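You operate a simulated robot arm through the tools that you are given. There is no shell and no other tool.

The job below is to be done with a simulated robot arm. You get a single attempt, and the scene is never put back.

TASK
Latch the long white rod and bend its end to 45 degrees.
Fine: it lies in the bending former; bring the blue lever back, then open the latch; leave the other rods as they are.

It is judged by the outcome, as a careful person would: the job done as asked, and still so three seconds after it is handed in. It fails if anything else is knocked over, pushed out of place, dropped, spilled or broken.

THE ROBOT
A 6-joint arm with a two-finger gripper, fixed in place. Base frame: the origin is on the floor under the middle of its stand, x ahead of it, y to its left, z up; the work surface is at about z = 0.6. Units: m, rad, N and s.
It reaches about 1.572 m from its shoulder. Its first joint turns from -2.897 to 2.897 rad. Payload 2.45 kg.
The TCP is the grasp point between the finger pads, 0.02 m short of the fingertips. In the tool frame z runs along the fingers and y along their closing line. The gripper opens to 0.14 m; its body begins 0.168 m behind the TCP.
Orientation is told as [roll, pitch, yaw] about the base's x, y, z axes, in that order, counted from this pose: with the fingers straight down and closing along the base's y, the tool's x points along the base's -x, its y along +y and its z along -z.

THE INTERFACE
- The arm moves only by the tool jog_arm. Its argument "plan" is a list of rows, each a list of 3 entries, a list of its own where there are three numbers: the closure, from 0 (fully open) to 1 (shut), then the shift along the tool's x, y, z in m, then the turn, a rotation vector about the tool's x, y, z in rad. In form: [[fingers, [tx, ty, tz], [rx, ry, rz]], ...]. A call has 1 to 20 rows; each row shifts and turns the commanded pose from where the row before left it, along the tool's axes as they then stand. A row lasts 0.2 s, in which the tool goes at most 0.05 m and 0.15 rad; a call with a longer step from one row to the next is refused whole, and so is a gripper value outside its range. Where a pose cannot be reached the arm comes as near as it can. A force on the tool above 80 N (or 10 N above the force at the start of the call, whichever is more), or a blocked arm, ends the call early, and 0.2 s more pass. The fingers move at their own pace (about 0.045 m/s each) and stop on an object; they squeeze with about 31 N. The grip force told is the motor's: it shows also when the fingers shut on nothing. Time passes only in rows, and 0.2 s behind the last, so rows that do not move let the fingers close. It gives the time, the measured TCP pose, the force on the tool (base axes), the opening and the grip force at its end, in the units of the frame above (readings bear some noise), with the torque about the TCP (base axes, N m) and any sound that the robot's microphone picked up.
- Cameras (640 x 400 px; columns grow to the right, rows downward): "scene" is fixed at [0.3992, 0.6485, 1.3486]; the picture's right is [-0.91, -0.41, 0.00], its down [-0.27, 0.60, -0.76] and it looks along [0.31, -0.69, -0.65] (base axes); focal length 360 px, centre (320, 200). "wrist" rides on the gripper at [0.078, 0.011, -0.209] in the tool frame; the picture's right is [-0.14, 0.99, 0.00], its down [-0.92, -0.13, -0.37] and it looks along [-0.36, -0.05, 0.93] (tool axes); focal length 280 px, centre (320, 200). There is no depth. A picture from a camera that has moved, and an enlarged one, comes with that camera's place and axes in the base frame and with its lens.
- capture(camera): a new picture of that camera. No time passes.
- enlarge(camera, box): a new picture of the part [left, top, right, bottom] of that camera's present view, enlarged. No time passes.
- hand_in(): hands the job in; it is judged then, once.

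Places have to be worked out from the pictures, the camera data and where the tool is seen. Open the gripper and draw the arm clear of the work before you hand the job in, unless the task says otherwise.

The tools are called as name(argument=value, ...) on one line, values as JSON. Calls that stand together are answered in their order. jog_arm: Moves the arm, as the interface text tells. Its arguments: {"type":"object","properties":{"plan":{"type":"array","items":{"type":"array"}}},"required":["plan"]} The other tools are called the same way: capture (camera) takes a picture; enlarge (camera, box) takes an enlarged picture of a part of a camera's view; hand_in () hands the job in.

At the start:

```text
t: 0.0
tool_pos: [0.9125, 0.1316, 0.8557]
ee_rot: [0.001, 0.001, 0.0]
wrist_force: [-0.5, 0.6, -0.2]
moment: [-0.02, 0.0, -0.02]
width: 0.1402
grip_force: 0.1
```

scene: 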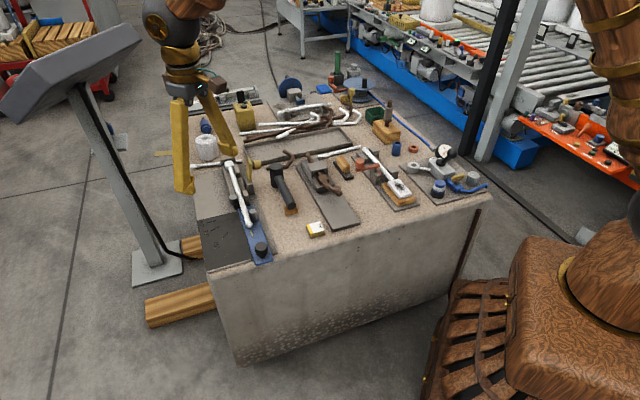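
wrist: 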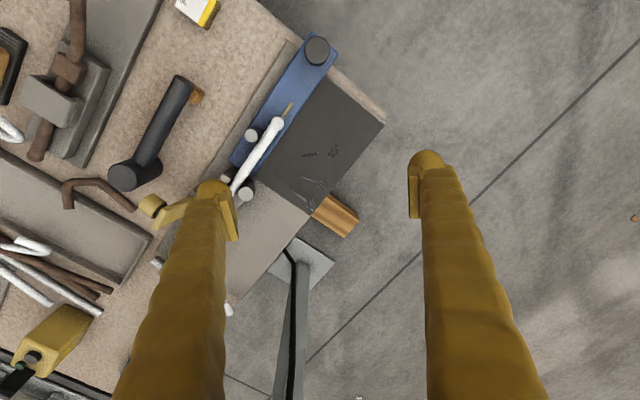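

The pictures show a bench with a former at the near-left corner: a blue lever with a black knob and a white rod. I'll enlarge both views to understand the mechanism.

enlarge(camera="scene", box=[160, 120, 320, 280])

enlarge(camera="wrist", box=[130, 10, 400, 330])

enlarge(camera="scene", box=[180, 60, 500, 270])

```text
2.50 times, centred on (240, 200) of scene
camera zoom: at [0.3992, 0.6485, 1.3486], right [-0.91, -0.41, 0.0], down [-0.27, 0.6, -0.76], along [0.31, -0.69, -0.65], focal length 901 px, centre (520, 200)
```

zoom: 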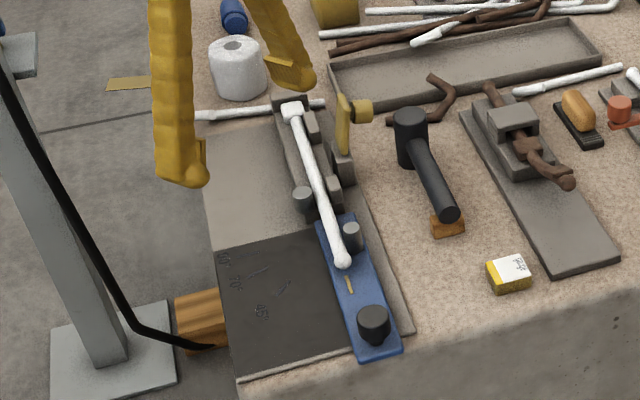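

```text
1.25 times, centred on (265, 170) of wrist
camera zoom: at [0.8354, 0.1431, 1.0657], right [0.14, 0.99, 0.0], down [0.92, -0.13, 0.37], along [0.36, -0.05, -0.93], focal length 350 px, centre (389, 238)
```

zoom: 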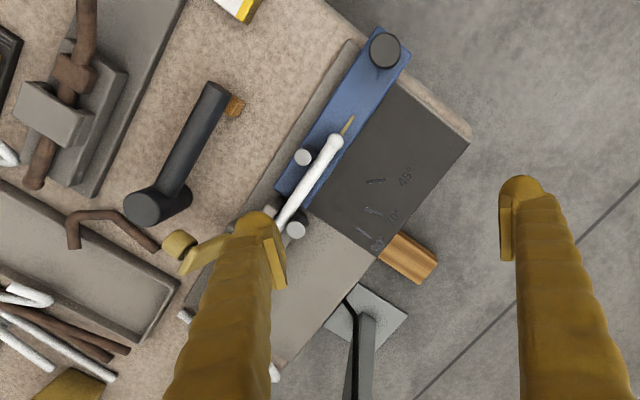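

```text
1.90 times, centred on (340, 165) of scene
camera zoom: at [0.3992, 0.6485, 1.3486], right [-0.91, -0.41, 0.0], down [-0.27, 0.6, -0.76], along [0.31, -0.69, -0.65], focal length 687 px, centre (282, 267)
```

zoom: 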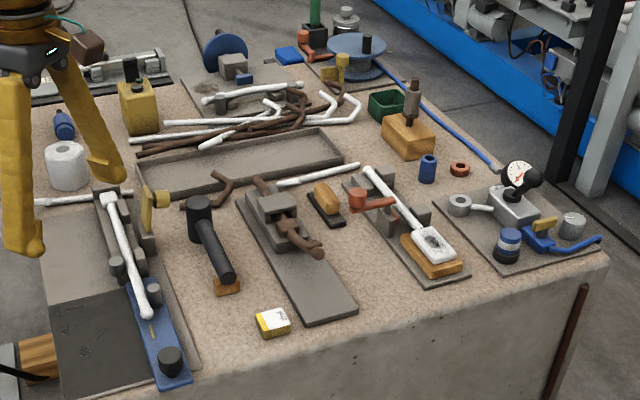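

I'll look closer at the former's parts and the angle marks.

enlarge(camera="scene", box=[205, 180, 285, 270])

enlarge(camera="scene", box=[215, 140, 295, 220])

enlarge(camera="wrist", box=[220, 20, 400, 220])

enlarge(camera="wrist", box=[130, 150, 300, 260])

```text
4.44 times, centred on (245, 225) of scene
camera zoom: at [0.3992, 0.6485, 1.3486], right [-0.91, -0.41, 0.0], down [-0.27, 0.6, -0.76], along [0.31, -0.69, -0.65], focal length 1602 px, centre (653, 89)
```

zoom: 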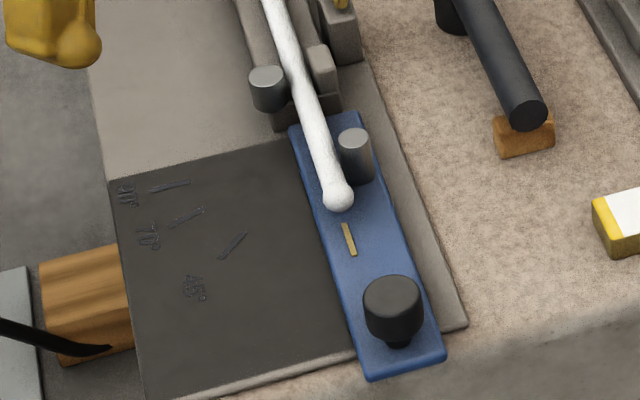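

```text
5.00 times, centred on (255, 180) of scene
camera zoom: at [0.3992, 0.6485, 1.3486], right [-0.91, -0.41, 0.0], down [-0.27, 0.6, -0.76], along [0.31, -0.69, -0.65], focal length 1803 px, centre (645, 300)
```

zoom: 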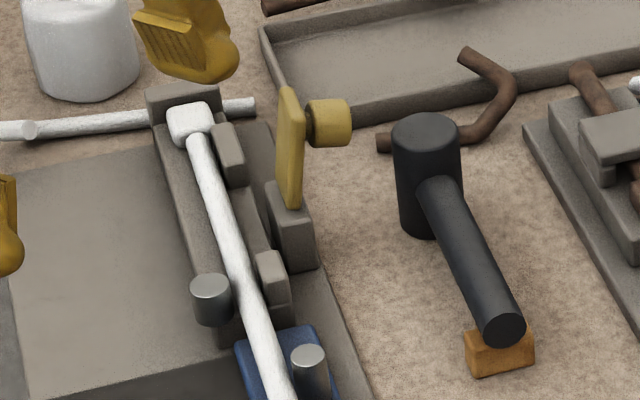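

```text
2.00 times, centred on (310, 120) of wrist
camera zoom: at [0.8354, 0.1431, 1.0657], right [0.14, 0.99, 0.0], down [0.92, -0.13, 0.37], along [0.36, -0.05, -0.93], focal length 561 px, centre (340, 360)
```

zoom: 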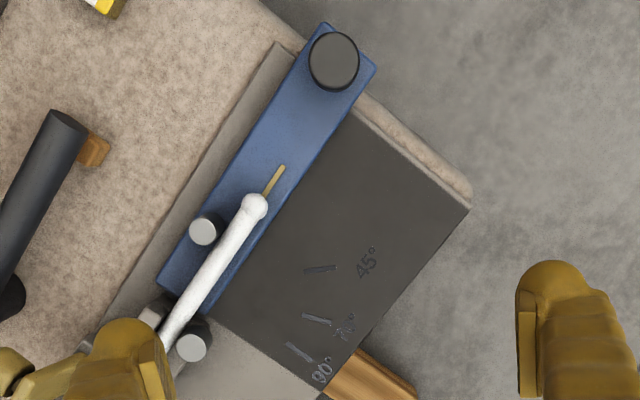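

```text
3.64 times, centred on (215, 205) of wrist
camera zoom: at [0.8354, 0.1431, 1.0657], right [0.14, 0.99, 0.0], down [0.92, -0.13, 0.37], along [0.36, -0.05, -0.93], focal length 1020 px, centre (702, 182)
```

zoom: 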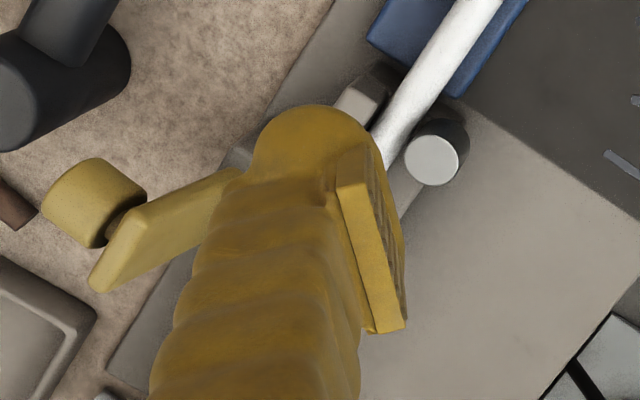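

Triangulating the two views: lever knob top ≈ (0.788, 0.145, 0.66), rod end ≈ (0.872, 0.076), follower pin ≈ (0.882, 0.037), fixed post ≈ (0.967, 0.009), with the rod lying at about 135° heading. The left finger hides the latch, so I'll shift the arm at height for a better wrist view.

jog_arm(plan=[[0, [-0.01, -0.03, -0.02], [0, 0, 0]], [0, [-0.01, -0.03, -0.02], [0, 0, 0]], [0, [-0.01, -0.03, -0.02], [0, 0, 0]], [0, [-0.01, -0.02, -0.02], [0, 0, 0]], [0, [0, 0, 0], [0, 0, 0]]])

capture(camera="wrist")

capture(camera="scene")

```text
t: 1.2
tool_pos: [0.953, 0.0204, 0.9363]
ee_rot: [0.001, 0.001, 0.0]
wrist_force: [0.0, -0.7, -0.1]
moment: [0.01, 0.0, 0.01]
width: 0.1398
grip_force: 0.0
```

```text
taken
camera wrist: at [0.8749, 0.0321, 1.1456], right [0.14, 0.99, 0.0], down [0.92, -0.13, 0.37], along [0.36, -0.05, -0.93], focal length 280 px, centre (320, 200)
```

wrist: 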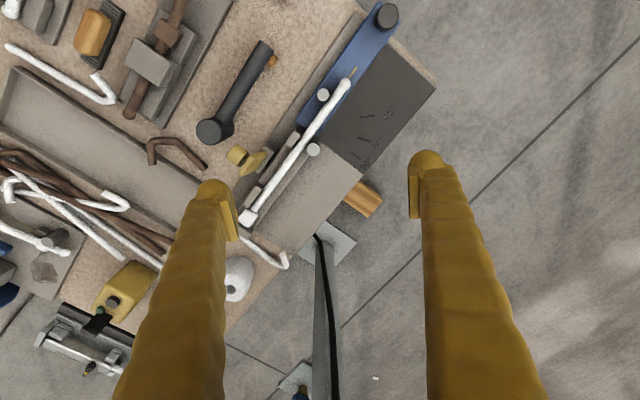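

```text
taken
```

scene: 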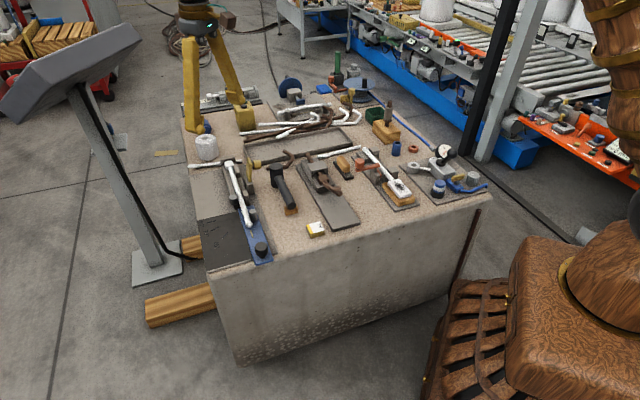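

The former is now fully in view, so I'll enlarge it in both cameras.

enlarge(camera="wrist", box=[215, 0, 455, 150])

enlarge(camera="wrist", box=[210, 110, 370, 240])

enlarge(camera="scene", box=[180, 135, 300, 210])

```text
2.67 times, centred on (335, 75) of wrist
camera zoom: at [0.8749, 0.0321, 1.1456], right [0.14, 0.99, 0.0], down [0.92, -0.13, 0.37], along [0.36, -0.05, -0.93], focal length 748 px, centre (280, 533)
```

zoom: 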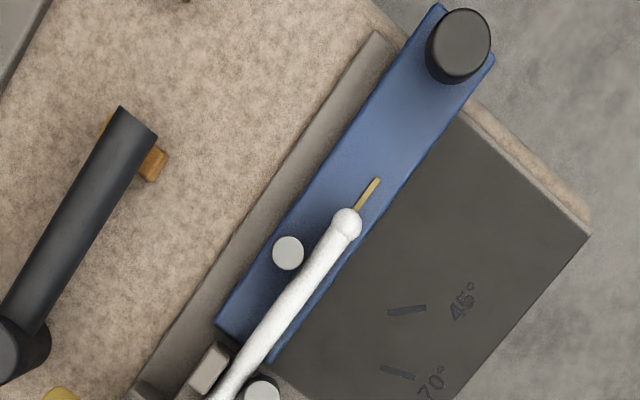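

```text
3.08 times, centred on (290, 175) of wrist
camera zoom: at [0.8749, 0.0321, 1.1456], right [0.14, 0.99, 0.0], down [0.92, -0.13, 0.37], along [0.36, -0.05, -0.93], focal length 863 px, centre (412, 277)
```

zoom: 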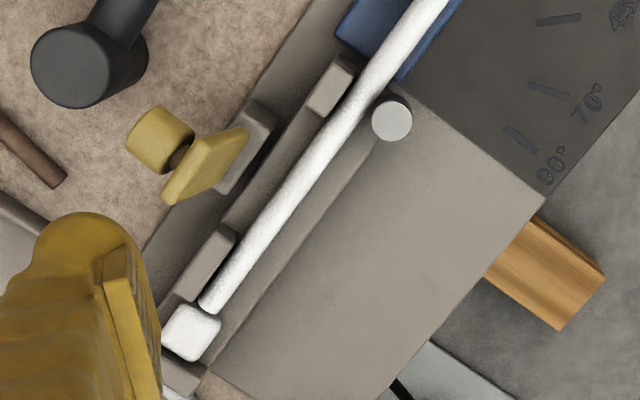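

```text
5.33 times, centred on (240, 172) of scene
camera zoom: at [0.3992, 0.6485, 1.3486], right [-0.91, -0.41, 0.0], down [-0.27, 0.6, -0.76], along [0.31, -0.69, -0.65], focal length 1923 px, centre (747, 347)
```

zoom: 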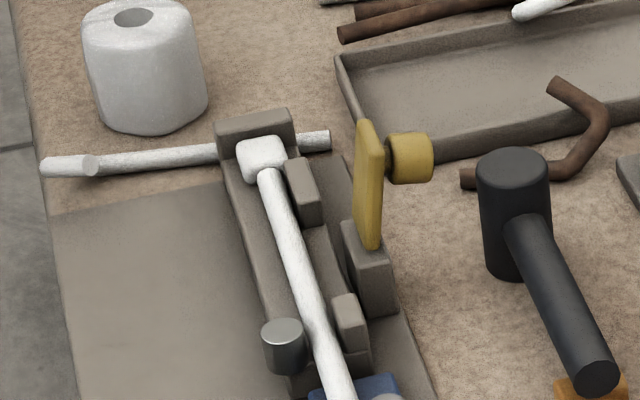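

The latch is a yellow arm standing upright on a hinge block beside the rod. I place its hinge at about (0.978, -0.090, 0.65), and its knob at about (0.954, -0.109, 0.705), on the side away from the rod. It folds over the rod. I'll turn the gripper so its closing line runs along the rod, then hover above the latch knob and check.

jog_arm(plan=[[0.3, [0, 0, 0], [0, 0, -0.1333]], [0.5, [0, 0, 0], [0, 0, -0.1333]], [0.5, [0, 0, 0], [0, 0, -0.1333]], [0.5, [0, 0, 0], [0, 0, -0.1333]], [0.5, [0, 0, 0], [0, 0, -0.1333]], [0.5, [0, 0, 0], [0, 0, -0.1333]], [0.5, [0.0184, -0.0181, 0.02], [0, 0, 0]], [0.5, [0.0184, -0.0181, 0.02], [0, 0, 0]], [0.5, [0.0184, -0.0181, 0.02], [0, 0, 0]], [0.5, [0.0184, -0.0181, 0.02], [0, 0, 0]], [0.5, [0.0184, -0.0181, 0.02], [0, 0, 0]], [0.5, [0, 0, 0], [0, 0, 0]]])

capture(camera="wrist")

capture(camera="scene")

```text
t: 3.8
tool_pos: [0.9538, -0.1073, 0.8362]
ee_rot: [0.001, 0.001, 0.802]
wrist_force: [-0.3, 0.3, 0.6]
moment: [0.01, -0.01, -0.01]
width: 0.0698
grip_force: 0.0
```

```text
taken
camera wrist: at [0.8918, -0.1556, 1.0454], right [-0.62, 0.79, 0.0], down [0.73, 0.57, 0.37], along [0.29, 0.23, -0.93], focal length 280 px, centre (320, 200)
```

wrist: 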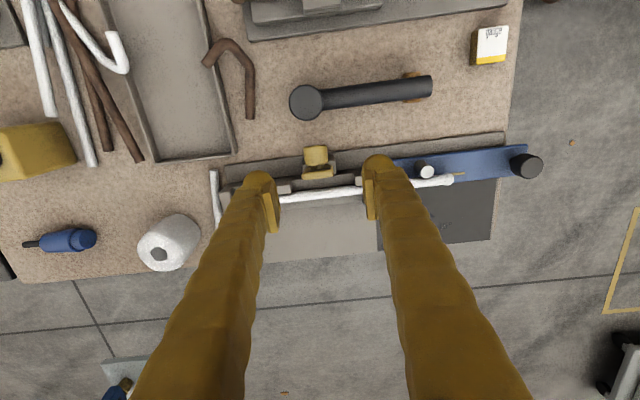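

```text
taken
```

scene: 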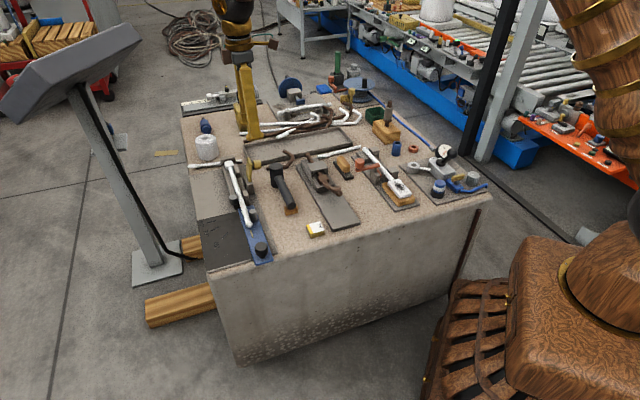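

The view is aligned with the former now, so I'll enlarge the latch area and the lever area for precise measurement.

enlarge(camera="wrist", box=[210, 70, 400, 215])

enlarge(camera="wrist", box=[370, 120, 560, 260])

```text
2.76 times, centred on (305, 142) of wrist
camera zoom: at [0.8918, -0.1556, 1.0454], right [-0.62, 0.79, 0.0], down [0.73, 0.57, 0.37], along [0.29, 0.23, -0.93], focal length 774 px, centre (361, 359)
```

zoom: 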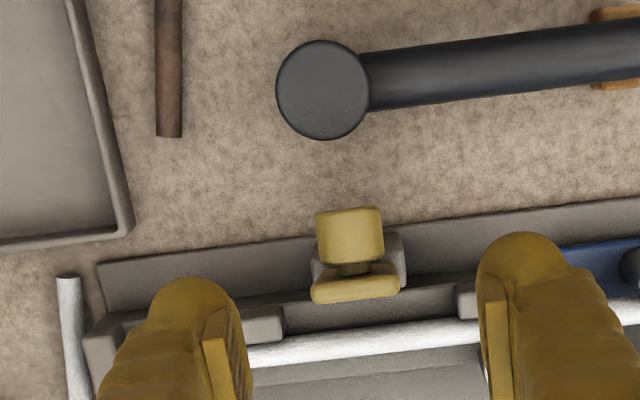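

```text
2.86 times, centred on (465, 190) of wrist
camera zoom: at [0.8918, -0.1556, 1.0454], right [-0.62, 0.79, 0.0], down [0.73, 0.57, 0.37], along [0.29, 0.23, -0.93], focal length 801 px, centre (-94, 229)
```

zoom: 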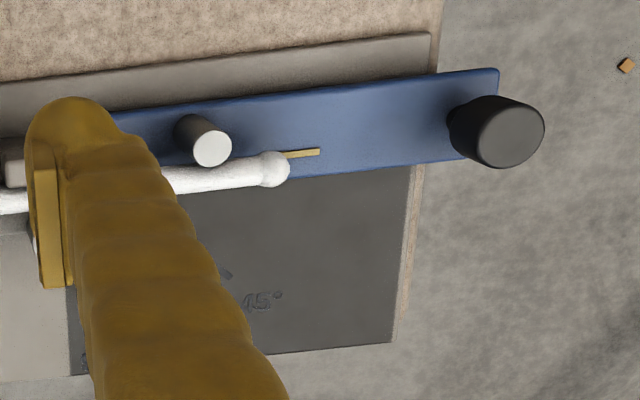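

The table grid is at 45°. With e the direction along the rod toward its free end, and n the direction across it, the latch knob is about 1 cm behind the tool axis. The lever pivot, worked out from the angle marks, is ≈ (0.932, 0.013). I'll square up the yaw, descend to just above the latch knob, and look again.

jog_arm(plan=[[0.5, [0.0043, -0.0013, 0.02], [0, 0, 0.016]], [0.5, [0.0043, -0.0014, 0.02], [0, 0, 0]], [0.5, [0, 0, 0.02], [0, 0, 0]], [0.5, [0, 0, 0.01], [0, 0, 0]], [0.5, [0, 0, 0], [0, 0, 0]]])

enlarge(camera="wrist", box=[220, 80, 420, 220])

enlarge(camera="scene", box=[200, 110, 320, 200])

```text
t: 5.0
tool_pos: [0.9508, -0.115, 0.7665]
ee_rot: [0.0, 0.001, 0.784]
wrist_force: [-0.6, -0.1, -0.1]
moment: [0.0, 0.03, -0.04]
width: 0.0704
grip_force: 0.0
```

```text
2.86 times, centred on (320, 150) of wrist
camera zoom: at [0.8873, -0.1626, 0.9754], right [-0.6, 0.8, 0.0], down [0.74, 0.56, 0.37], along [0.29, 0.22, -0.93], focal length 801 px, centre (320, 343)
```

zoom: 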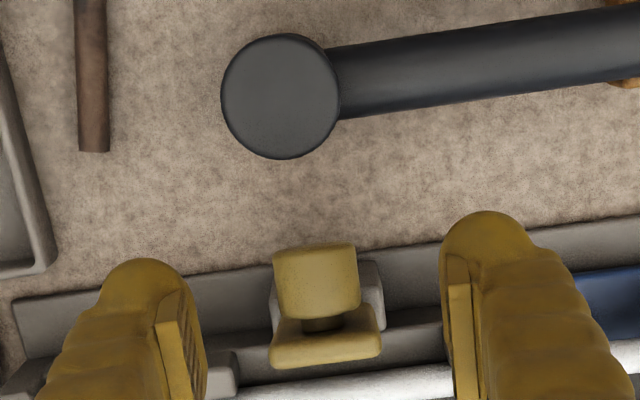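

```text
4.44 times, centred on (260, 155) of scene
camera zoom: at [0.3992, 0.6485, 1.3486], right [-0.91, -0.41, 0.0], down [-0.27, 0.6, -0.76], along [0.31, -0.69, -0.65], focal length 1602 px, centre (587, 400)
```

zoom: 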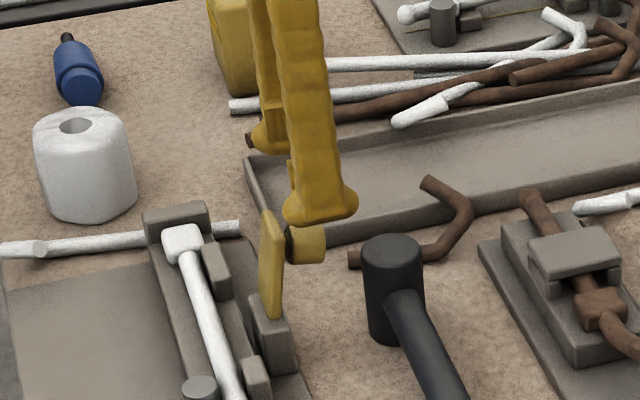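

The knob measures (s -0.755, w 0.595) in the along/across frame (s along e, w along n), about 4 mm ahead of the tool axis, which is the offset I want. I'll descend so the pads straddle the latch knob with the fingertips just above the hammer's height, then close on it.

jog_arm(plan=[[0.5, [0, -0.001, 0.017], [0, 0, 0]], [0.5, [0, 0, 0.017], [0, 0, 0]], [0.5, [0, 0, 0.016], [0, 0, 0]], [0.6, [0, 0, 0], [0, 0, 0]], [0.7, [0, 0, 0], [0, 0, 0]], [0.8, [0, 0, 0], [0, 0, 0]], [0.9, [0, 0, 0], [0, 0, 0]], [0.9, [0, 0, 0], [0, 0, 0]]])

enlarge(camera="wrist", box=[220, 80, 420, 220])

enlarge(camera="scene", box=[200, 110, 320, 200])

```text
t: 6.8
tool_pos: [0.9507, -0.1163, 0.7161]
ee_rot: [-0.001, 0.001, 0.783]
wrist_force: [13.9, -13.7, -1.1]
moment: [-0.12, -0.18, 0.17]
width: 0.0236
grip_force: 36.4
```

```text
2.86 times, centred on (320, 150) of wrist
camera zoom: at [0.8887, -0.1634, 0.9258], right [-0.6, 0.8, 0.0], down [0.74, 0.56, 0.37], along [0.3, 0.22, -0.93], focal length 801 px, centre (320, 343)
```

zoom: 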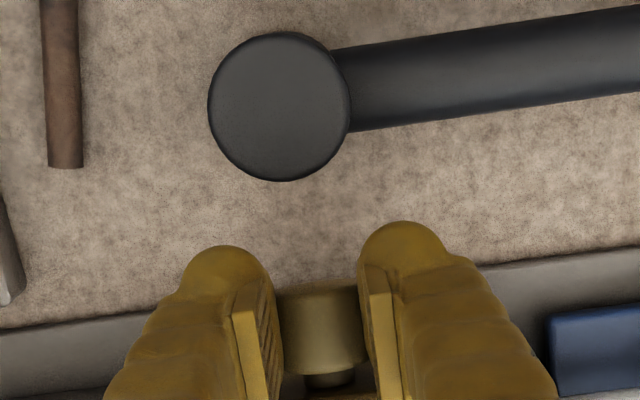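

```text
4.44 times, centred on (260, 155) of scene
camera zoom: at [0.3992, 0.6485, 1.3486], right [-0.91, -0.41, 0.0], down [-0.27, 0.6, -0.76], along [0.31, -0.69, -0.65], focal length 1602 px, centre (587, 400)
```

zoom: 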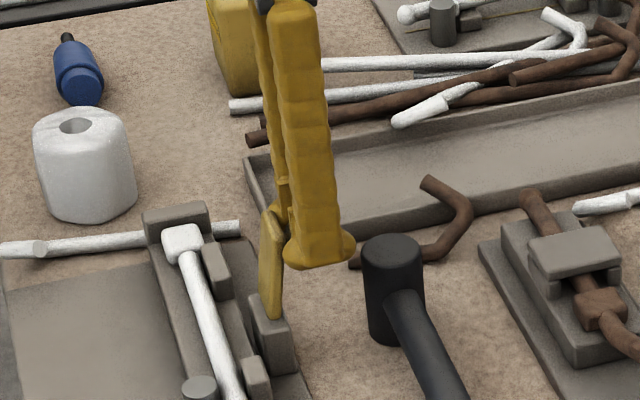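

The knob is gripped at 23.6 mm, with about 19 N of side load toward -e, so I'm slightly off-centre along the rod. I'll shift 2 mm toward -e to unload it.

jog_arm(plan=[[0.9, [0, -0.002, 0], [0, 0, 0]], [0.9, [0, 0, 0], [0, 0, 0]]])

```text
t: 7.4
tool_pos: [0.9523, -0.1158, 0.7161]
ee_rot: [0.001, 0.0, 0.784]
wrist_force: [-2.7, 5.7, 10.6]
moment: [0.47, -0.38, -0.02]
width: 0.0233
grip_force: 44.6
```

The side load is released. Now I'll swing the latch up and over toward the rod along its arc, in a first part of 4 steps, watching the force.

jog_arm(plan=[[0.9, [-0.0102, 0, -0.0045], [0, 0, 0]], [0.9, [-0.0108, 0, -0.0027], [0, 0, 0]], [0.9, [-0.0111, 0, -0.0008], [0, 0, 0]], [0.9, [-0.0111, 0, 0.0012], [0, 0, 0]]])

enlarge(camera="scene", box=[200, 110, 320, 200])

enlarge(camera="wrist", box=[220, 80, 420, 220])

```text
t: 8.4
tool_pos: [0.9831, -0.0844, 0.7219]
ee_rot: [0.001, -0.003, 0.784]
wrist_force: [-0.8, 2.6, -7.5]
moment: [0.12, -0.04, -0.06]
width: 0.0282
grip_force: 26.6
```

```text
4.44 times, centred on (260, 155) of scene
camera zoom: at [0.3992, 0.6485, 1.3486], right [-0.91, -0.41, 0.0], down [-0.27, 0.6, -0.76], along [0.31, -0.69, -0.65], focal length 1602 px, centre (587, 400)
```

zoom: 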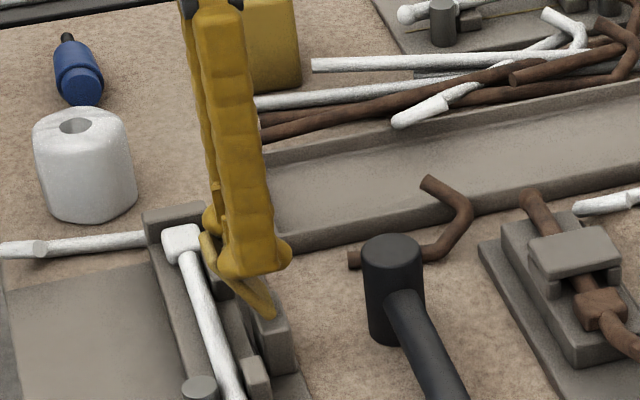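

```text
2.86 times, centred on (320, 150) of wrist
camera zoom: at [0.9204, -0.1321, 0.931], right [-0.6, 0.8, 0.0], down [0.74, 0.56, 0.37], along [0.3, 0.22, -0.93], focal length 801 px, centre (320, 343)
```

zoom: 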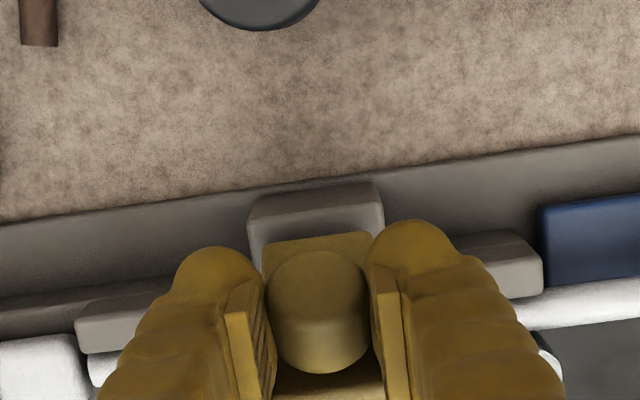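

The latch arm has swung to roughly 27° past vertical, as predicted, with low forces. I'll continue the arc.

jog_arm(plan=[[0.9, [-0.0107, 0, 0.0031], [0, 0, 0]], [0.9, [-0.0101, 0, 0.0048], [0, 0, 0]], [0.9, [-0.009, 0, 0.0066], [0, 0, 0]]])

enlarge(camera="scene", box=[200, 110, 320, 200])

enlarge(camera="wrist", box=[220, 80, 420, 220])

```text
t: 9.2
tool_pos: [1.0032, -0.0646, 0.7083]
ee_rot: [-0.001, -0.001, 0.783]
wrist_force: [-23.3, 1.4, 8.4]
moment: [-0.75, 0.96, -0.07]
width: 0.0263
grip_force: 45.2
```

```text
4.44 times, centred on (260, 155) of scene
camera zoom: at [0.3992, 0.6485, 1.3486], right [-0.91, -0.41, 0.0], down [-0.27, 0.6, -0.76], along [0.31, -0.69, -0.65], focal length 1602 px, centre (587, 400)
```

zoom: 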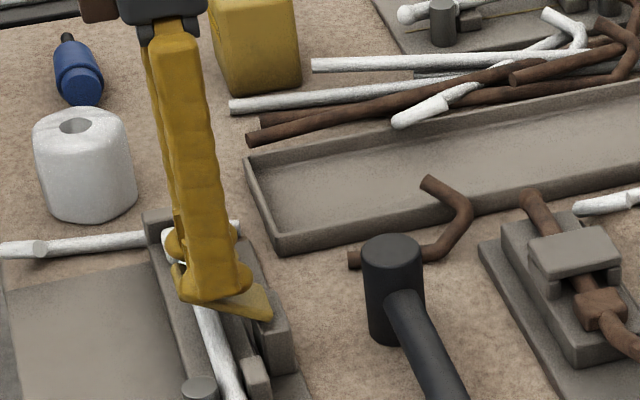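

```text
2.86 times, centred on (320, 150) of wrist
camera zoom: at [0.9407, -0.1121, 0.9183], right [-0.6, 0.8, 0.0], down [0.74, 0.56, 0.37], along [0.29, 0.22, -0.93], focal length 801 px, centre (320, 343)
```

zoom: 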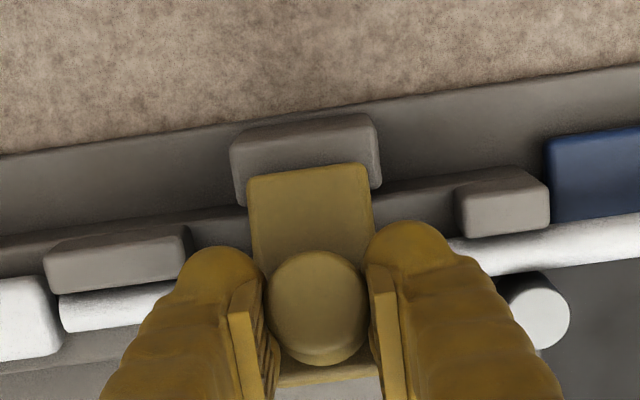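

The latch is about 60° past vertical. The 15–20 N readings look like torsional friction of the knob in the pads plus a small e offset. I'll nudge 1 mm toward +e and carry on down the arc.

jog_arm(plan=[[0.85, [-0.004, 0.001, 0.004], [0, 0, 0]], [0.85, [-0.004, 0, 0.0045], [0, 0, 0]], [0.85, [-0.0035, 0, 0.0045], [0, 0, 0]], [0.85, [-0.0035, 0, 0.0048], [0, 0, 0]]])

enlarge(camera="scene", box=[200, 110, 320, 200])

enlarge(camera="wrist", box=[220, 80, 420, 220])

```text
t: 10.2
tool_pos: [1.0142, -0.0532, 0.692]
ee_rot: [-0.002, 0.0, 0.784]
wrist_force: [-4.3, 4.8, 22.7]
moment: [-0.71, 0.82, 0.03]
width: 0.0258
grip_force: 45.3
```

```text
4.44 times, centred on (260, 155) of scene
camera zoom: at [0.3992, 0.6485, 1.3486], right [-0.91, -0.41, 0.0], down [-0.27, 0.6, -0.76], along [0.31, -0.69, -0.65], focal length 1602 px, centre (587, 400)
```

zoom: 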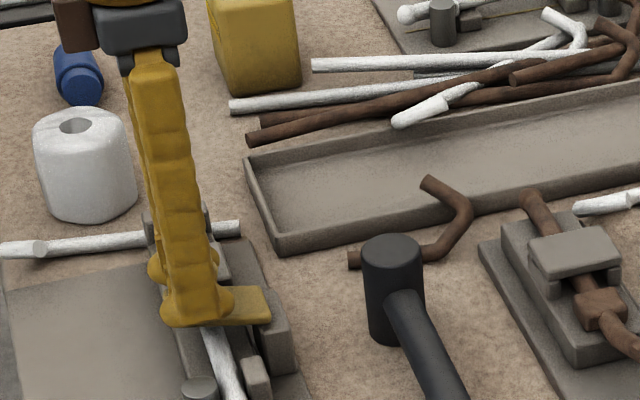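

```text
2.86 times, centred on (320, 150) of wrist
camera zoom: at [0.9509, -0.1014, 0.9013], right [-0.6, 0.8, 0.0], down [0.74, 0.56, 0.37], along [0.3, 0.22, -0.93], focal length 801 px, centre (320, 343)
```

zoom: 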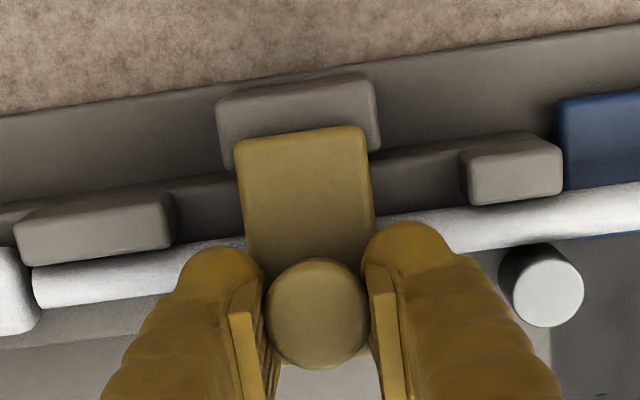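

The latch arm looks nearly flat over the rod, with 23 N upward on the tool. I'll press down a little further in small steps to seat it.

jog_arm(plan=[[0.85, [-0.002, 0, 0.004], [0, 0, 0]], [0.85, [-0.002, 0, 0.004], [0, 0, 0]], [0.85, [0, 0, 0], [0, 0, 0]]])

enlarge(camera="scene", box=[200, 130, 290, 200])

enlarge(camera="wrist", box=[220, 80, 420, 220])

```text
t: 11.0
tool_pos: [1.0175, -0.0508, 0.6837]
ee_rot: [-0.002, -0.001, 0.782]
wrist_force: [7.7, 6.3, 17.9]
moment: [-0.55, 0.62, 0.02]
width: 0.0255
grip_force: 45.1
```

```text
5.71 times, centred on (245, 165) of scene
camera zoom: at [0.3992, 0.6485, 1.3486], right [-0.91, -0.41, 0.0], down [-0.27, 0.6, -0.76], along [0.31, -0.69, -0.65], focal length 2060 px, centre (749, 400)
```

zoom: 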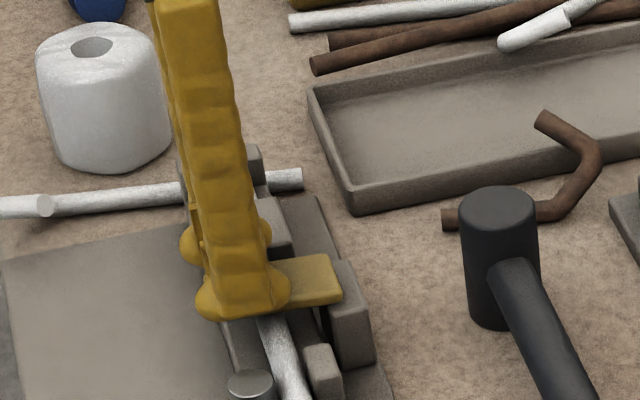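

```text
2.86 times, centred on (320, 150) of wrist
camera zoom: at [0.9538, -0.0986, 0.8925], right [-0.6, 0.8, 0.0], down [0.74, 0.56, 0.37], along [0.3, 0.22, -0.93], focal length 801 px, centre (320, 343)
```

zoom: 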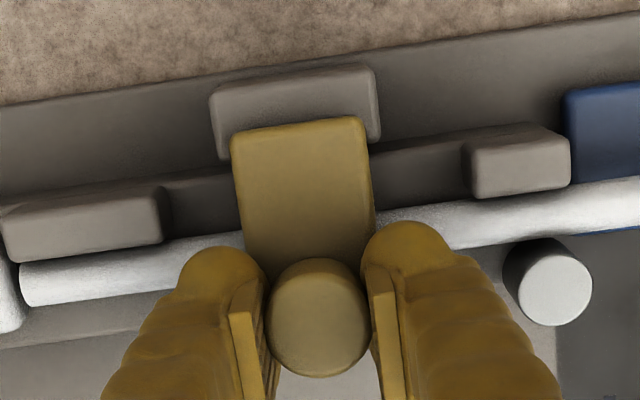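

It's still moving with only friction-level force (18 N), so I'll keep pressing down in small steps until it seats.

jog_arm(plan=[[0.85, [-0.0005, 0, 0.003], [0, 0, 0]], [0.85, [0, 0, 0.003], [0, 0, 0]], [0.85, [0, 0, 0], [0, 0, 0]]])

enlarge(camera="scene", box=[200, 130, 290, 200])

enlarge(camera="wrist", box=[220, 80, 420, 220])

```text
t: 11.8
tool_pos: [1.0179, -0.0507, 0.6773]
ee_rot: [-0.001, 0.0, 0.784]
wrist_force: [12.4, 17.1, 33.5]
moment: [-0.62, 0.79, 0.02]
width: 0.0256
grip_force: 45.2
```

```text
5.71 times, centred on (245, 165) of scene
camera zoom: at [0.3992, 0.6485, 1.3486], right [-0.91, -0.41, 0.0], down [-0.27, 0.6, -0.76], along [0.31, -0.69, -0.65], focal length 2060 px, centre (749, 400)
```

zoom: 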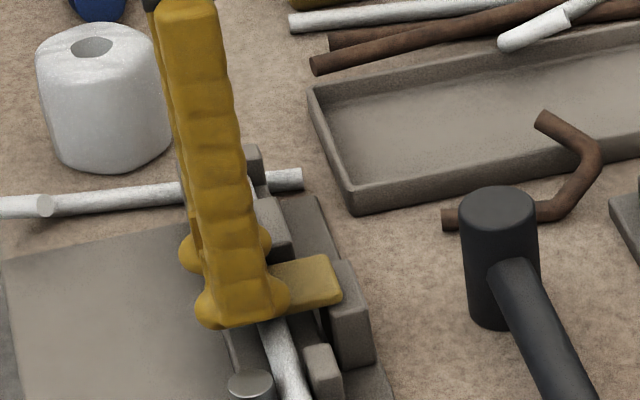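

```text
2.86 times, centred on (320, 150) of wrist
camera zoom: at [0.9546, -0.0978, 0.8873], right [-0.6, 0.8, 0.0], down [0.74, 0.56, 0.37], along [0.3, 0.22, -0.93], focal length 801 px, centre (320, 343)
```

zoom: 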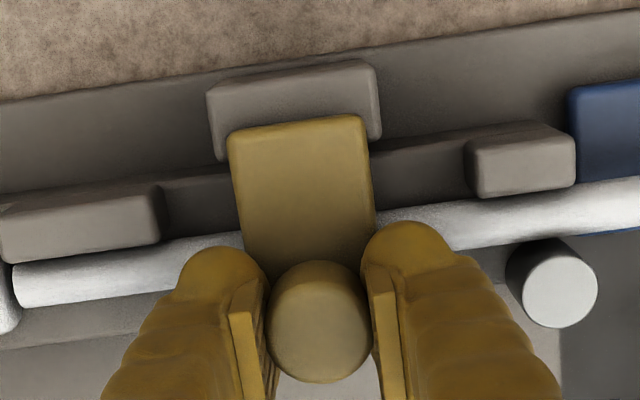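

Force is rising (33 N down-seat), so the latch seems to be seated on the rod. I'll ease the grip slightly, lift off, and check that it stays down.

jog_arm(plan=[[0.76, [0, 0, 0], [0, 0, 0]], [0.76, [0, 0, 0], [0, 0, 0]], [0.76, [0, 0, -0.01], [0, 0, 0]], [0.76, [0, 0, -0.02], [0, 0, 0]], [0.7, [0, 0, -0.03], [0, 0, 0]], [0.7, [0, 0, -0.03], [0, 0, 0]], [0.7, [0, 0, 0], [0, 0, 0]]])

enlarge(camera="scene", box=[200, 130, 290, 200])

enlarge(camera="wrist", box=[220, 80, 420, 220])

```text
t: 13.4
tool_pos: [1.016, -0.0506, 0.7667]
ee_rot: [-0.001, 0.0, 0.784]
wrist_force: [-1.4, 0.6, 0.0]
moment: [-0.01, 0.02, 0.01]
width: 0.042
grip_force: 0.0
```

```text
5.71 times, centred on (245, 165) of scene
camera zoom: at [0.3992, 0.6485, 1.3486], right [-0.91, -0.41, 0.0], down [-0.27, 0.6, -0.76], along [0.31, -0.69, -0.65], focal length 2060 px, centre (749, 400)
```

zoom: 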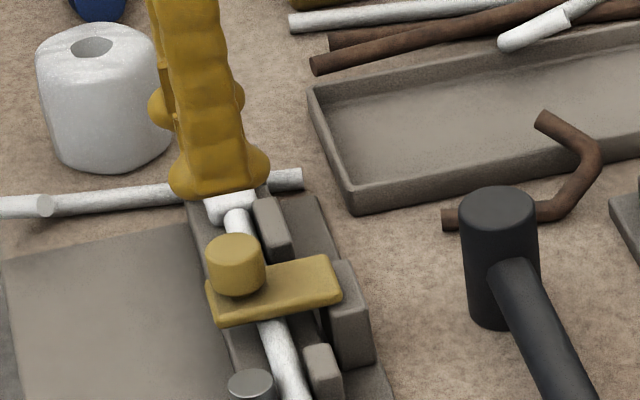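

```text
2.86 times, centred on (320, 150) of wrist
camera zoom: at [0.9541, -0.0984, 0.9762], right [-0.6, 0.8, 0.0], down [0.74, 0.56, 0.37], along [0.29, 0.22, -0.93], focal length 801 px, centre (320, 343)
```

zoom: 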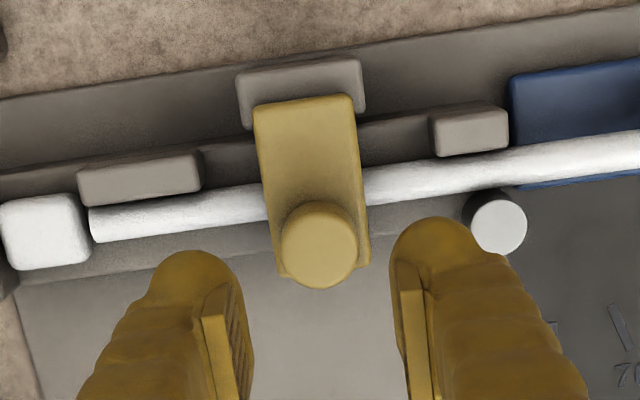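

The latch arm now lies flat across the rod and stays there. I'll close the fingers and give the knob a gentle press from above to make sure it's fully engaged.

jog_arm(plan=[[1, [0, 0, 0.015], [0, 0, 0]], [1, [0, 0, 0.015], [0, 0, 0]], [1, [0, 0, 0.015], [0, 0, 0]], [1, [0, 0, 0.01], [0, 0, 0]], [1, [0, 0, 0.004], [0, 0, 0]], [1, [0, 0, 0.003], [0, 0, 0]], [1, [0, 0, 0.003], [0, 0, 0]]])

```text
t: 15.1
tool_pos: [1.0185, -0.0504, 0.7081]
ee_rot: [-0.002, -0.003, 0.784]
wrist_force: [-4.7, -1.4, 23.8]
moment: [-0.09, 0.21, 0.14]
width: 0.0058
grip_force: 29.6
stopped in row 7: the force on the tool passed its limit at 83 N (the readings are from after the stop); the commanded pose is now the measured one
```

Contact was made at a tip height of about 0.688 and pressed firmly. I'll lift away and check the latch, rod and lever.

jog_arm(plan=[[1, [0, 0, -0.01], [0, 0, 0]], [1, [0, 0, -0.03], [0, 0, 0]], [1, [0, 0, -0.04], [0, 0, 0]], [0.8, [0, 0, -0.04], [0, 0, 0]], [0.6, [0, 0, -0.04], [0, 0, 0]], [0.5, [0, 0, 0], [0, 0, 0]]])

enlarge(camera="scene", box=[180, 130, 310, 270])

capture(camera="wrist")

```text
t: 16.5
tool_pos: [1.017, -0.05, 0.8666]
ee_rot: [-0.002, -0.002, 0.783]
wrist_force: [-0.1, 0.0, -0.5]
moment: [0.01, -0.01, 0.0]
width: 0.0669
grip_force: 0.0
```

```text
2.86 times, centred on (245, 200) of scene
camera zoom: at [0.3992, 0.6485, 1.3486], right [-0.91, -0.41, 0.0], down [-0.27, 0.6, -0.76], along [0.31, -0.69, -0.65], focal length 1030 px, centre (534, 200)
```

zoom: 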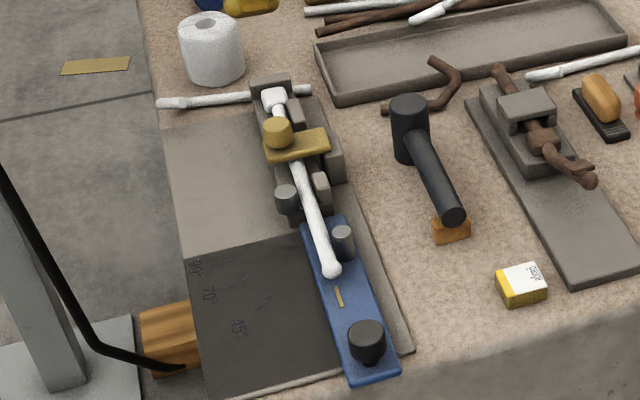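

```text
taken
camera wrist: at [0.955, -0.0979, 1.0756], right [-0.6, 0.8, 0.0], down [0.74, 0.56, 0.37], along [0.3, 0.22, -0.93], focal length 280 px, centre (320, 200)
```

wrist: 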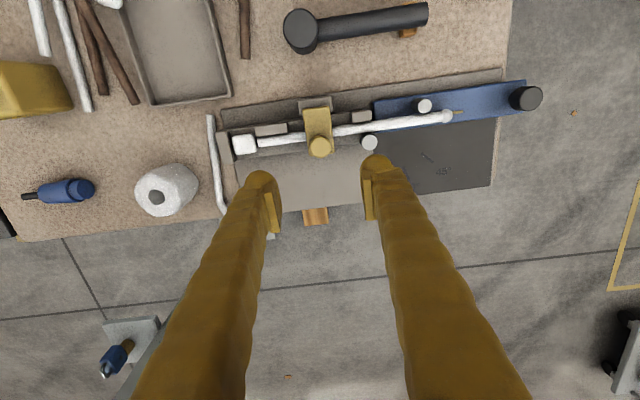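

The latch is down, and the rod, lever and surroundings are undisturbed. Next I'll move at height to above the lever knob at ≈ (0.788, 0.1445) and turn the gripper so its closing line is across the lever and the camera is on the pivot side.

jog_arm(plan=[[0.5, [0.0035, 0.0428, 0], [0, 0, 0]], [0.5, [0.0035, 0.0428, 0], [0, 0, 0]], [0.5, [0.0035, 0.0428, 0], [0, 0, 0]], [0.5, [0.0035, 0.0428, 0], [0, 0, 0]], [0.5, [0.0035, 0.0428, 0], [0, 0, 0]], [0.5, [0.0035, 0.0428, 0], [0, 0, 0]], [0.5, [0.0035, 0.0428, 0], [0, 0, 0]], [0.5, [0, 0, 0], [0, 0, -0.1428]], [0.5, [0, 0, 0], [0, 0, -0.1428]], [0.5, [0, 0, 0], [0, 0, -0.1428]], [0.5, [0, 0, 0], [0, 0, -0.1428]], [0.5, [0, 0, 0], [0, 0, -0.1428]], [0.5, [0, 0, 0], [0, 0, -0.1428]], [0.5, [0, 0, 0], [0, 0, -0.1428]], [0.5, [0, 0, 0], [0, 0, -0.1428]], [0.5, [0, 0, 0], [0, 0, -0.1428]], [0.5, [0, 0, 0], [0, 0, -0.1428]], [0.5, [0, 0, 0], [0, 0, -0.1428]]])

capture(camera="wrist")

capture(camera="scene")

```text
t: 20.3
tool_pos: [0.788, 0.1443, 0.8652]
ee_rot: [-0.002, 0.003, 2.357]
wrist_force: [0.6, 0.6, 0.1]
moment: [-0.01, 0.01, 0.02]
width: 0.0699
grip_force: 0.1
```

```text
taken
camera wrist: at [0.8357, 0.0818, 1.0745], right [-0.8, -0.6, 0.0], down [-0.56, 0.74, 0.37], along [-0.22, 0.29, -0.93], focal length 280 px, centre (320, 200)
```

wrist: 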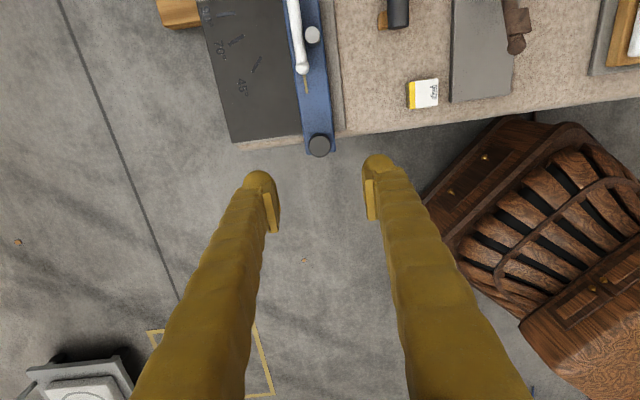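

```text
taken
```

scene: 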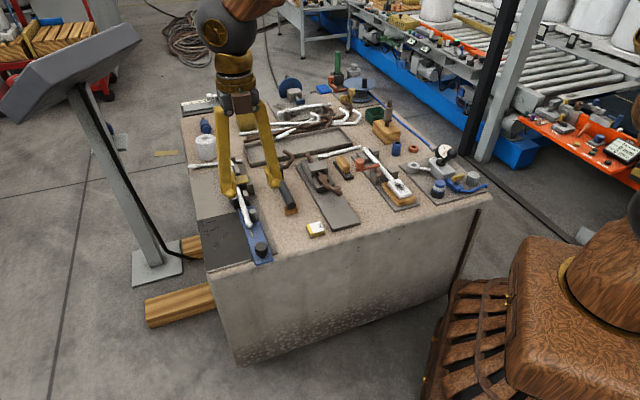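

The turn was reached. From here the camera sees the lever, pointer and marks unobstructed, so I'll enlarge for precise measurement.

enlarge(camera="wrist", box=[190, 0, 370, 170])

enlarge(camera="wrist", box=[210, 0, 350, 90])

```text
2.35 times, centred on (280, 85) of wrist
camera zoom: at [0.8357, 0.0818, 1.0745], right [-0.8, -0.6, 0.0], down [-0.56, 0.74, 0.37], along [-0.22, 0.29, -0.93], focal length 660 px, centre (414, 471)
```

zoom: 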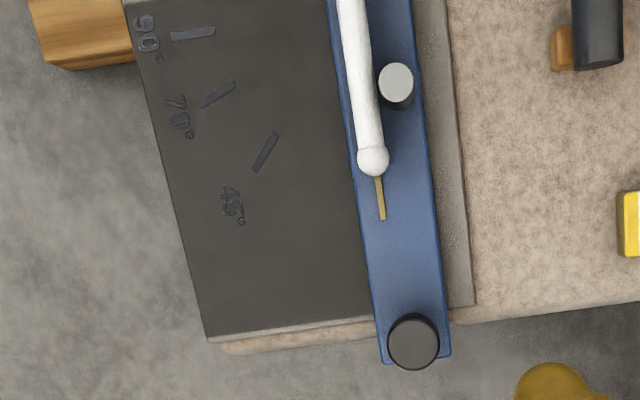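

```text
4.44 times, centred on (280, 45) of wrist
camera zoom: at [0.8357, 0.0818, 1.0745], right [-0.8, -0.6, 0.0], down [-0.56, 0.74, 0.37], along [-0.22, 0.29, -0.93], focal length 1246 px, centre (498, 889)
```

zoom: 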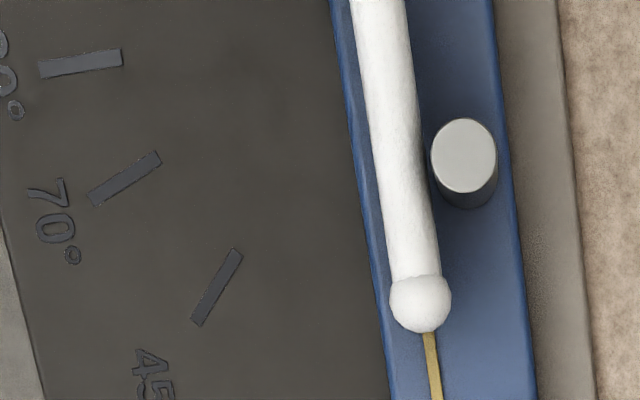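

Refined: the pivot is ≈ (0.932, 0.0138), and the knob is ≈ (0.789, 0.145), so the radius is 0.194. Marks at radius 0.098 confirm the 45° direction is the base +y direction. I'll descend partway over the lever knob and check alignment.

jog_arm(plan=[[0.5, [0, 0, 0.04], [0, 0, 0]], [0.5, [0, 0, 0.04], [0, 0, 0]], [0.5, [0, 0, 0.04], [0, 0, 0]], [0.5, [0, 0, 0.035], [0, 0, 0]], [0.5, [0, 0, 0], [0, 0, 0]]])

capture(camera="wrist")

enlarge(camera="scene", box=[200, 170, 320, 280])

```text
t: 21.5
tool_pos: [0.7897, 0.1443, 0.7098]
ee_rot: [-0.003, 0.001, 2.354]
wrist_force: [-0.1, 0.8, -1.0]
moment: [-0.01, -0.03, 0.03]
width: 0.07
grip_force: 0.1
```

```text
taken
camera wrist: at [0.8358, 0.0817, 0.9196], right [-0.8, -0.6, 0.0], down [-0.56, 0.74, 0.37], along [-0.22, 0.29, -0.93], focal length 280 px, centre (320, 200)
```

wrist: 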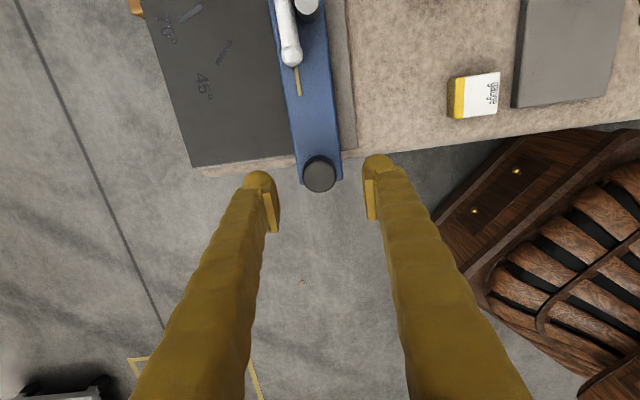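

```text
3.64 times, centred on (260, 225) of scene
camera zoom: at [0.3992, 0.6485, 1.3486], right [-0.91, -0.41, 0.0], down [-0.27, 0.6, -0.76], along [0.31, -0.69, -0.65], focal length 1311 px, centre (538, 109)
```

zoom: 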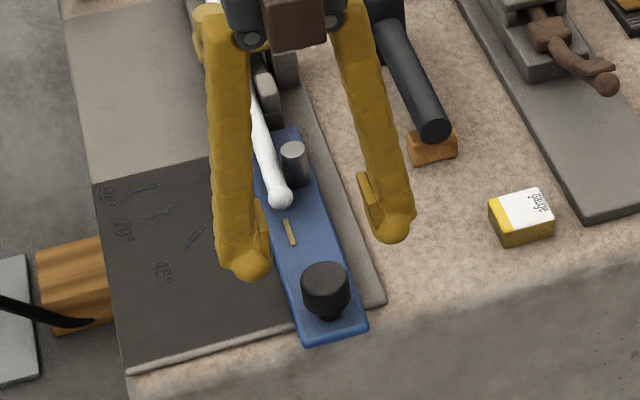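

The gripper is centred over the lever knob. I'll descend to bring the pads around it and close.

jog_arm(plan=[[0.5, [0, 0, 0.02], [0, 0, 0]], [0.5, [0, 0, 0.018], [0, 0, 0]], [0.5, [0, 0, 0.01], [0, 0, 0]], [0.6, [0, 0, 0], [0, 0, 0]], [0.7, [0, 0, 0], [0, 0, 0]], [0.78, [0, 0, 0], [0, 0, 0]], [0.82, [0, 0, 0], [0, 0, 0]]])

capture(camera="wrist")

enlarge(camera="scene", box=[200, 170, 320, 280])

```text
t: 23.1
tool_pos: [0.7893, 0.1465, 0.6616]
ee_rot: [-0.004, 0.003, 2.354]
wrist_force: [6.0, 8.1, -5.0]
moment: [0.06, -0.07, 0.03]
width: 0.0297
grip_force: 23.0
```

```text
taken
camera wrist: at [0.8364, 0.0819, 0.8719], right [-0.8, -0.6, 0.0], down [-0.56, 0.74, 0.37], along [-0.22, 0.29, -0.93], focal length 280 px, centre (320, 200)
```

wrist: 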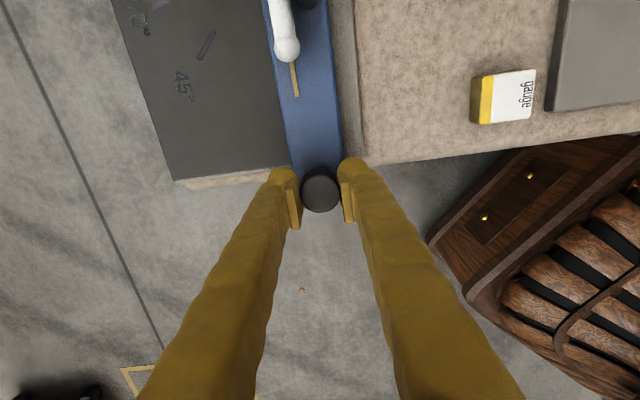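

```text
3.64 times, centred on (260, 225) of scene
camera zoom: at [0.3992, 0.6485, 1.3486], right [-0.91, -0.41, 0.0], down [-0.27, 0.6, -0.76], along [0.31, -0.69, -0.65], focal length 1311 px, centre (538, 109)
```

zoom: 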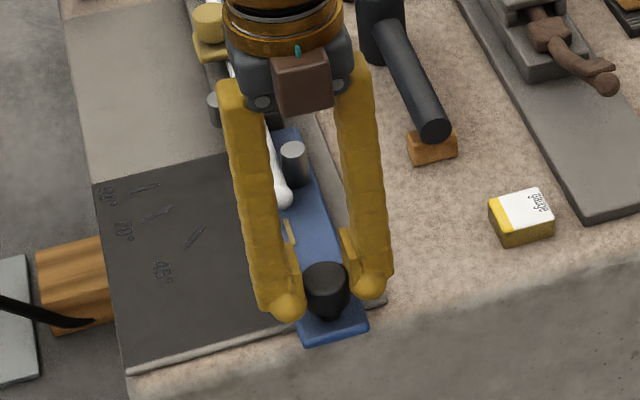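

The knob is gripped at 29.7 mm. Now I'll swing the lever clockwise about the pivot. The first 15° comes in 3° steps, with the tool turning along so the knob doesn't twist in the pads.

jog_arm(plan=[[0.85, [-0.0001, -0.0102, 0], [0, 0, 0.05236]], [0.85, [-0.0001, -0.0102, 0], [0, 0, 0.05236]], [0.85, [-0.0001, -0.0102, 0], [0, 0, 0.05236]], [0.85, [-0.0001, -0.0102, 0], [0, 0, 0.05236]], [0.85, [-0.0001, -0.0102, 0], [0, 0, 0.05236]], [0.85, [0, 0, 0], [0, 0, 0]]])

capture(camera="wrist")

enlarge(camera="scene", box=[180, 150, 300, 280])

```text
t: 24.5
tool_pos: [0.8269, 0.1776, 0.6612]
ee_rot: [-0.001, 0.001, 2.092]
wrist_force: [-21.7, 24.7, -4.8]
moment: [0.27, 0.28, 0.05]
width: 0.0295
grip_force: 45.2
```

```text
taken
camera wrist: at [0.8571, 0.1038, 0.8716], right [-0.93, -0.37, 0.0], down [-0.35, 0.86, 0.37], along [-0.14, 0.34, -0.93], focal length 280 px, centre (320, 200)
```

wrist: 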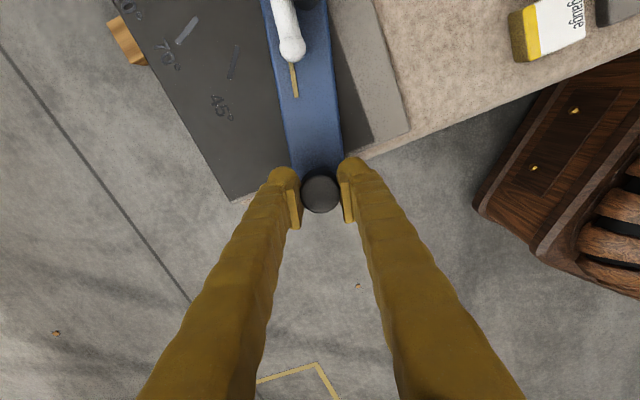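

```text
3.08 times, centred on (240, 215) of scene
camera zoom: at [0.3992, 0.6485, 1.3486], right [-0.91, -0.41, 0.0], down [-0.27, 0.6, -0.76], along [0.31, -0.69, -0.65], focal length 1109 px, centre (566, 154)
```

zoom: 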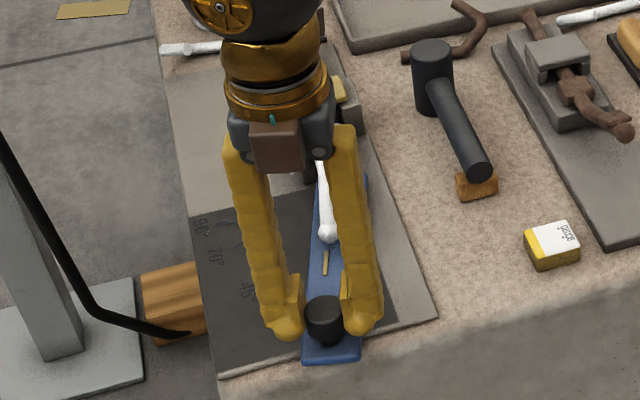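

The lever and rod end are turning together. The force is mostly radial (~32 N outward), so my arc is slightly too tight. I'll ease 1 mm outward and check the reading before going on.

jog_arm(plan=[[0.8, [-0.001, 0, 0], [0, 0, 0]], [0.8, [0, 0, 0], [0, 0, 0]]])

```text
t: 25.1
tool_pos: [0.8263, 0.1768, 0.6625]
ee_rot: [-0.004, 0.003, 2.094]
wrist_force: [-8.1, 11.2, -15.0]
moment: [0.05, -0.01, 0.1]
width: 0.0296
grip_force: 45.0
```

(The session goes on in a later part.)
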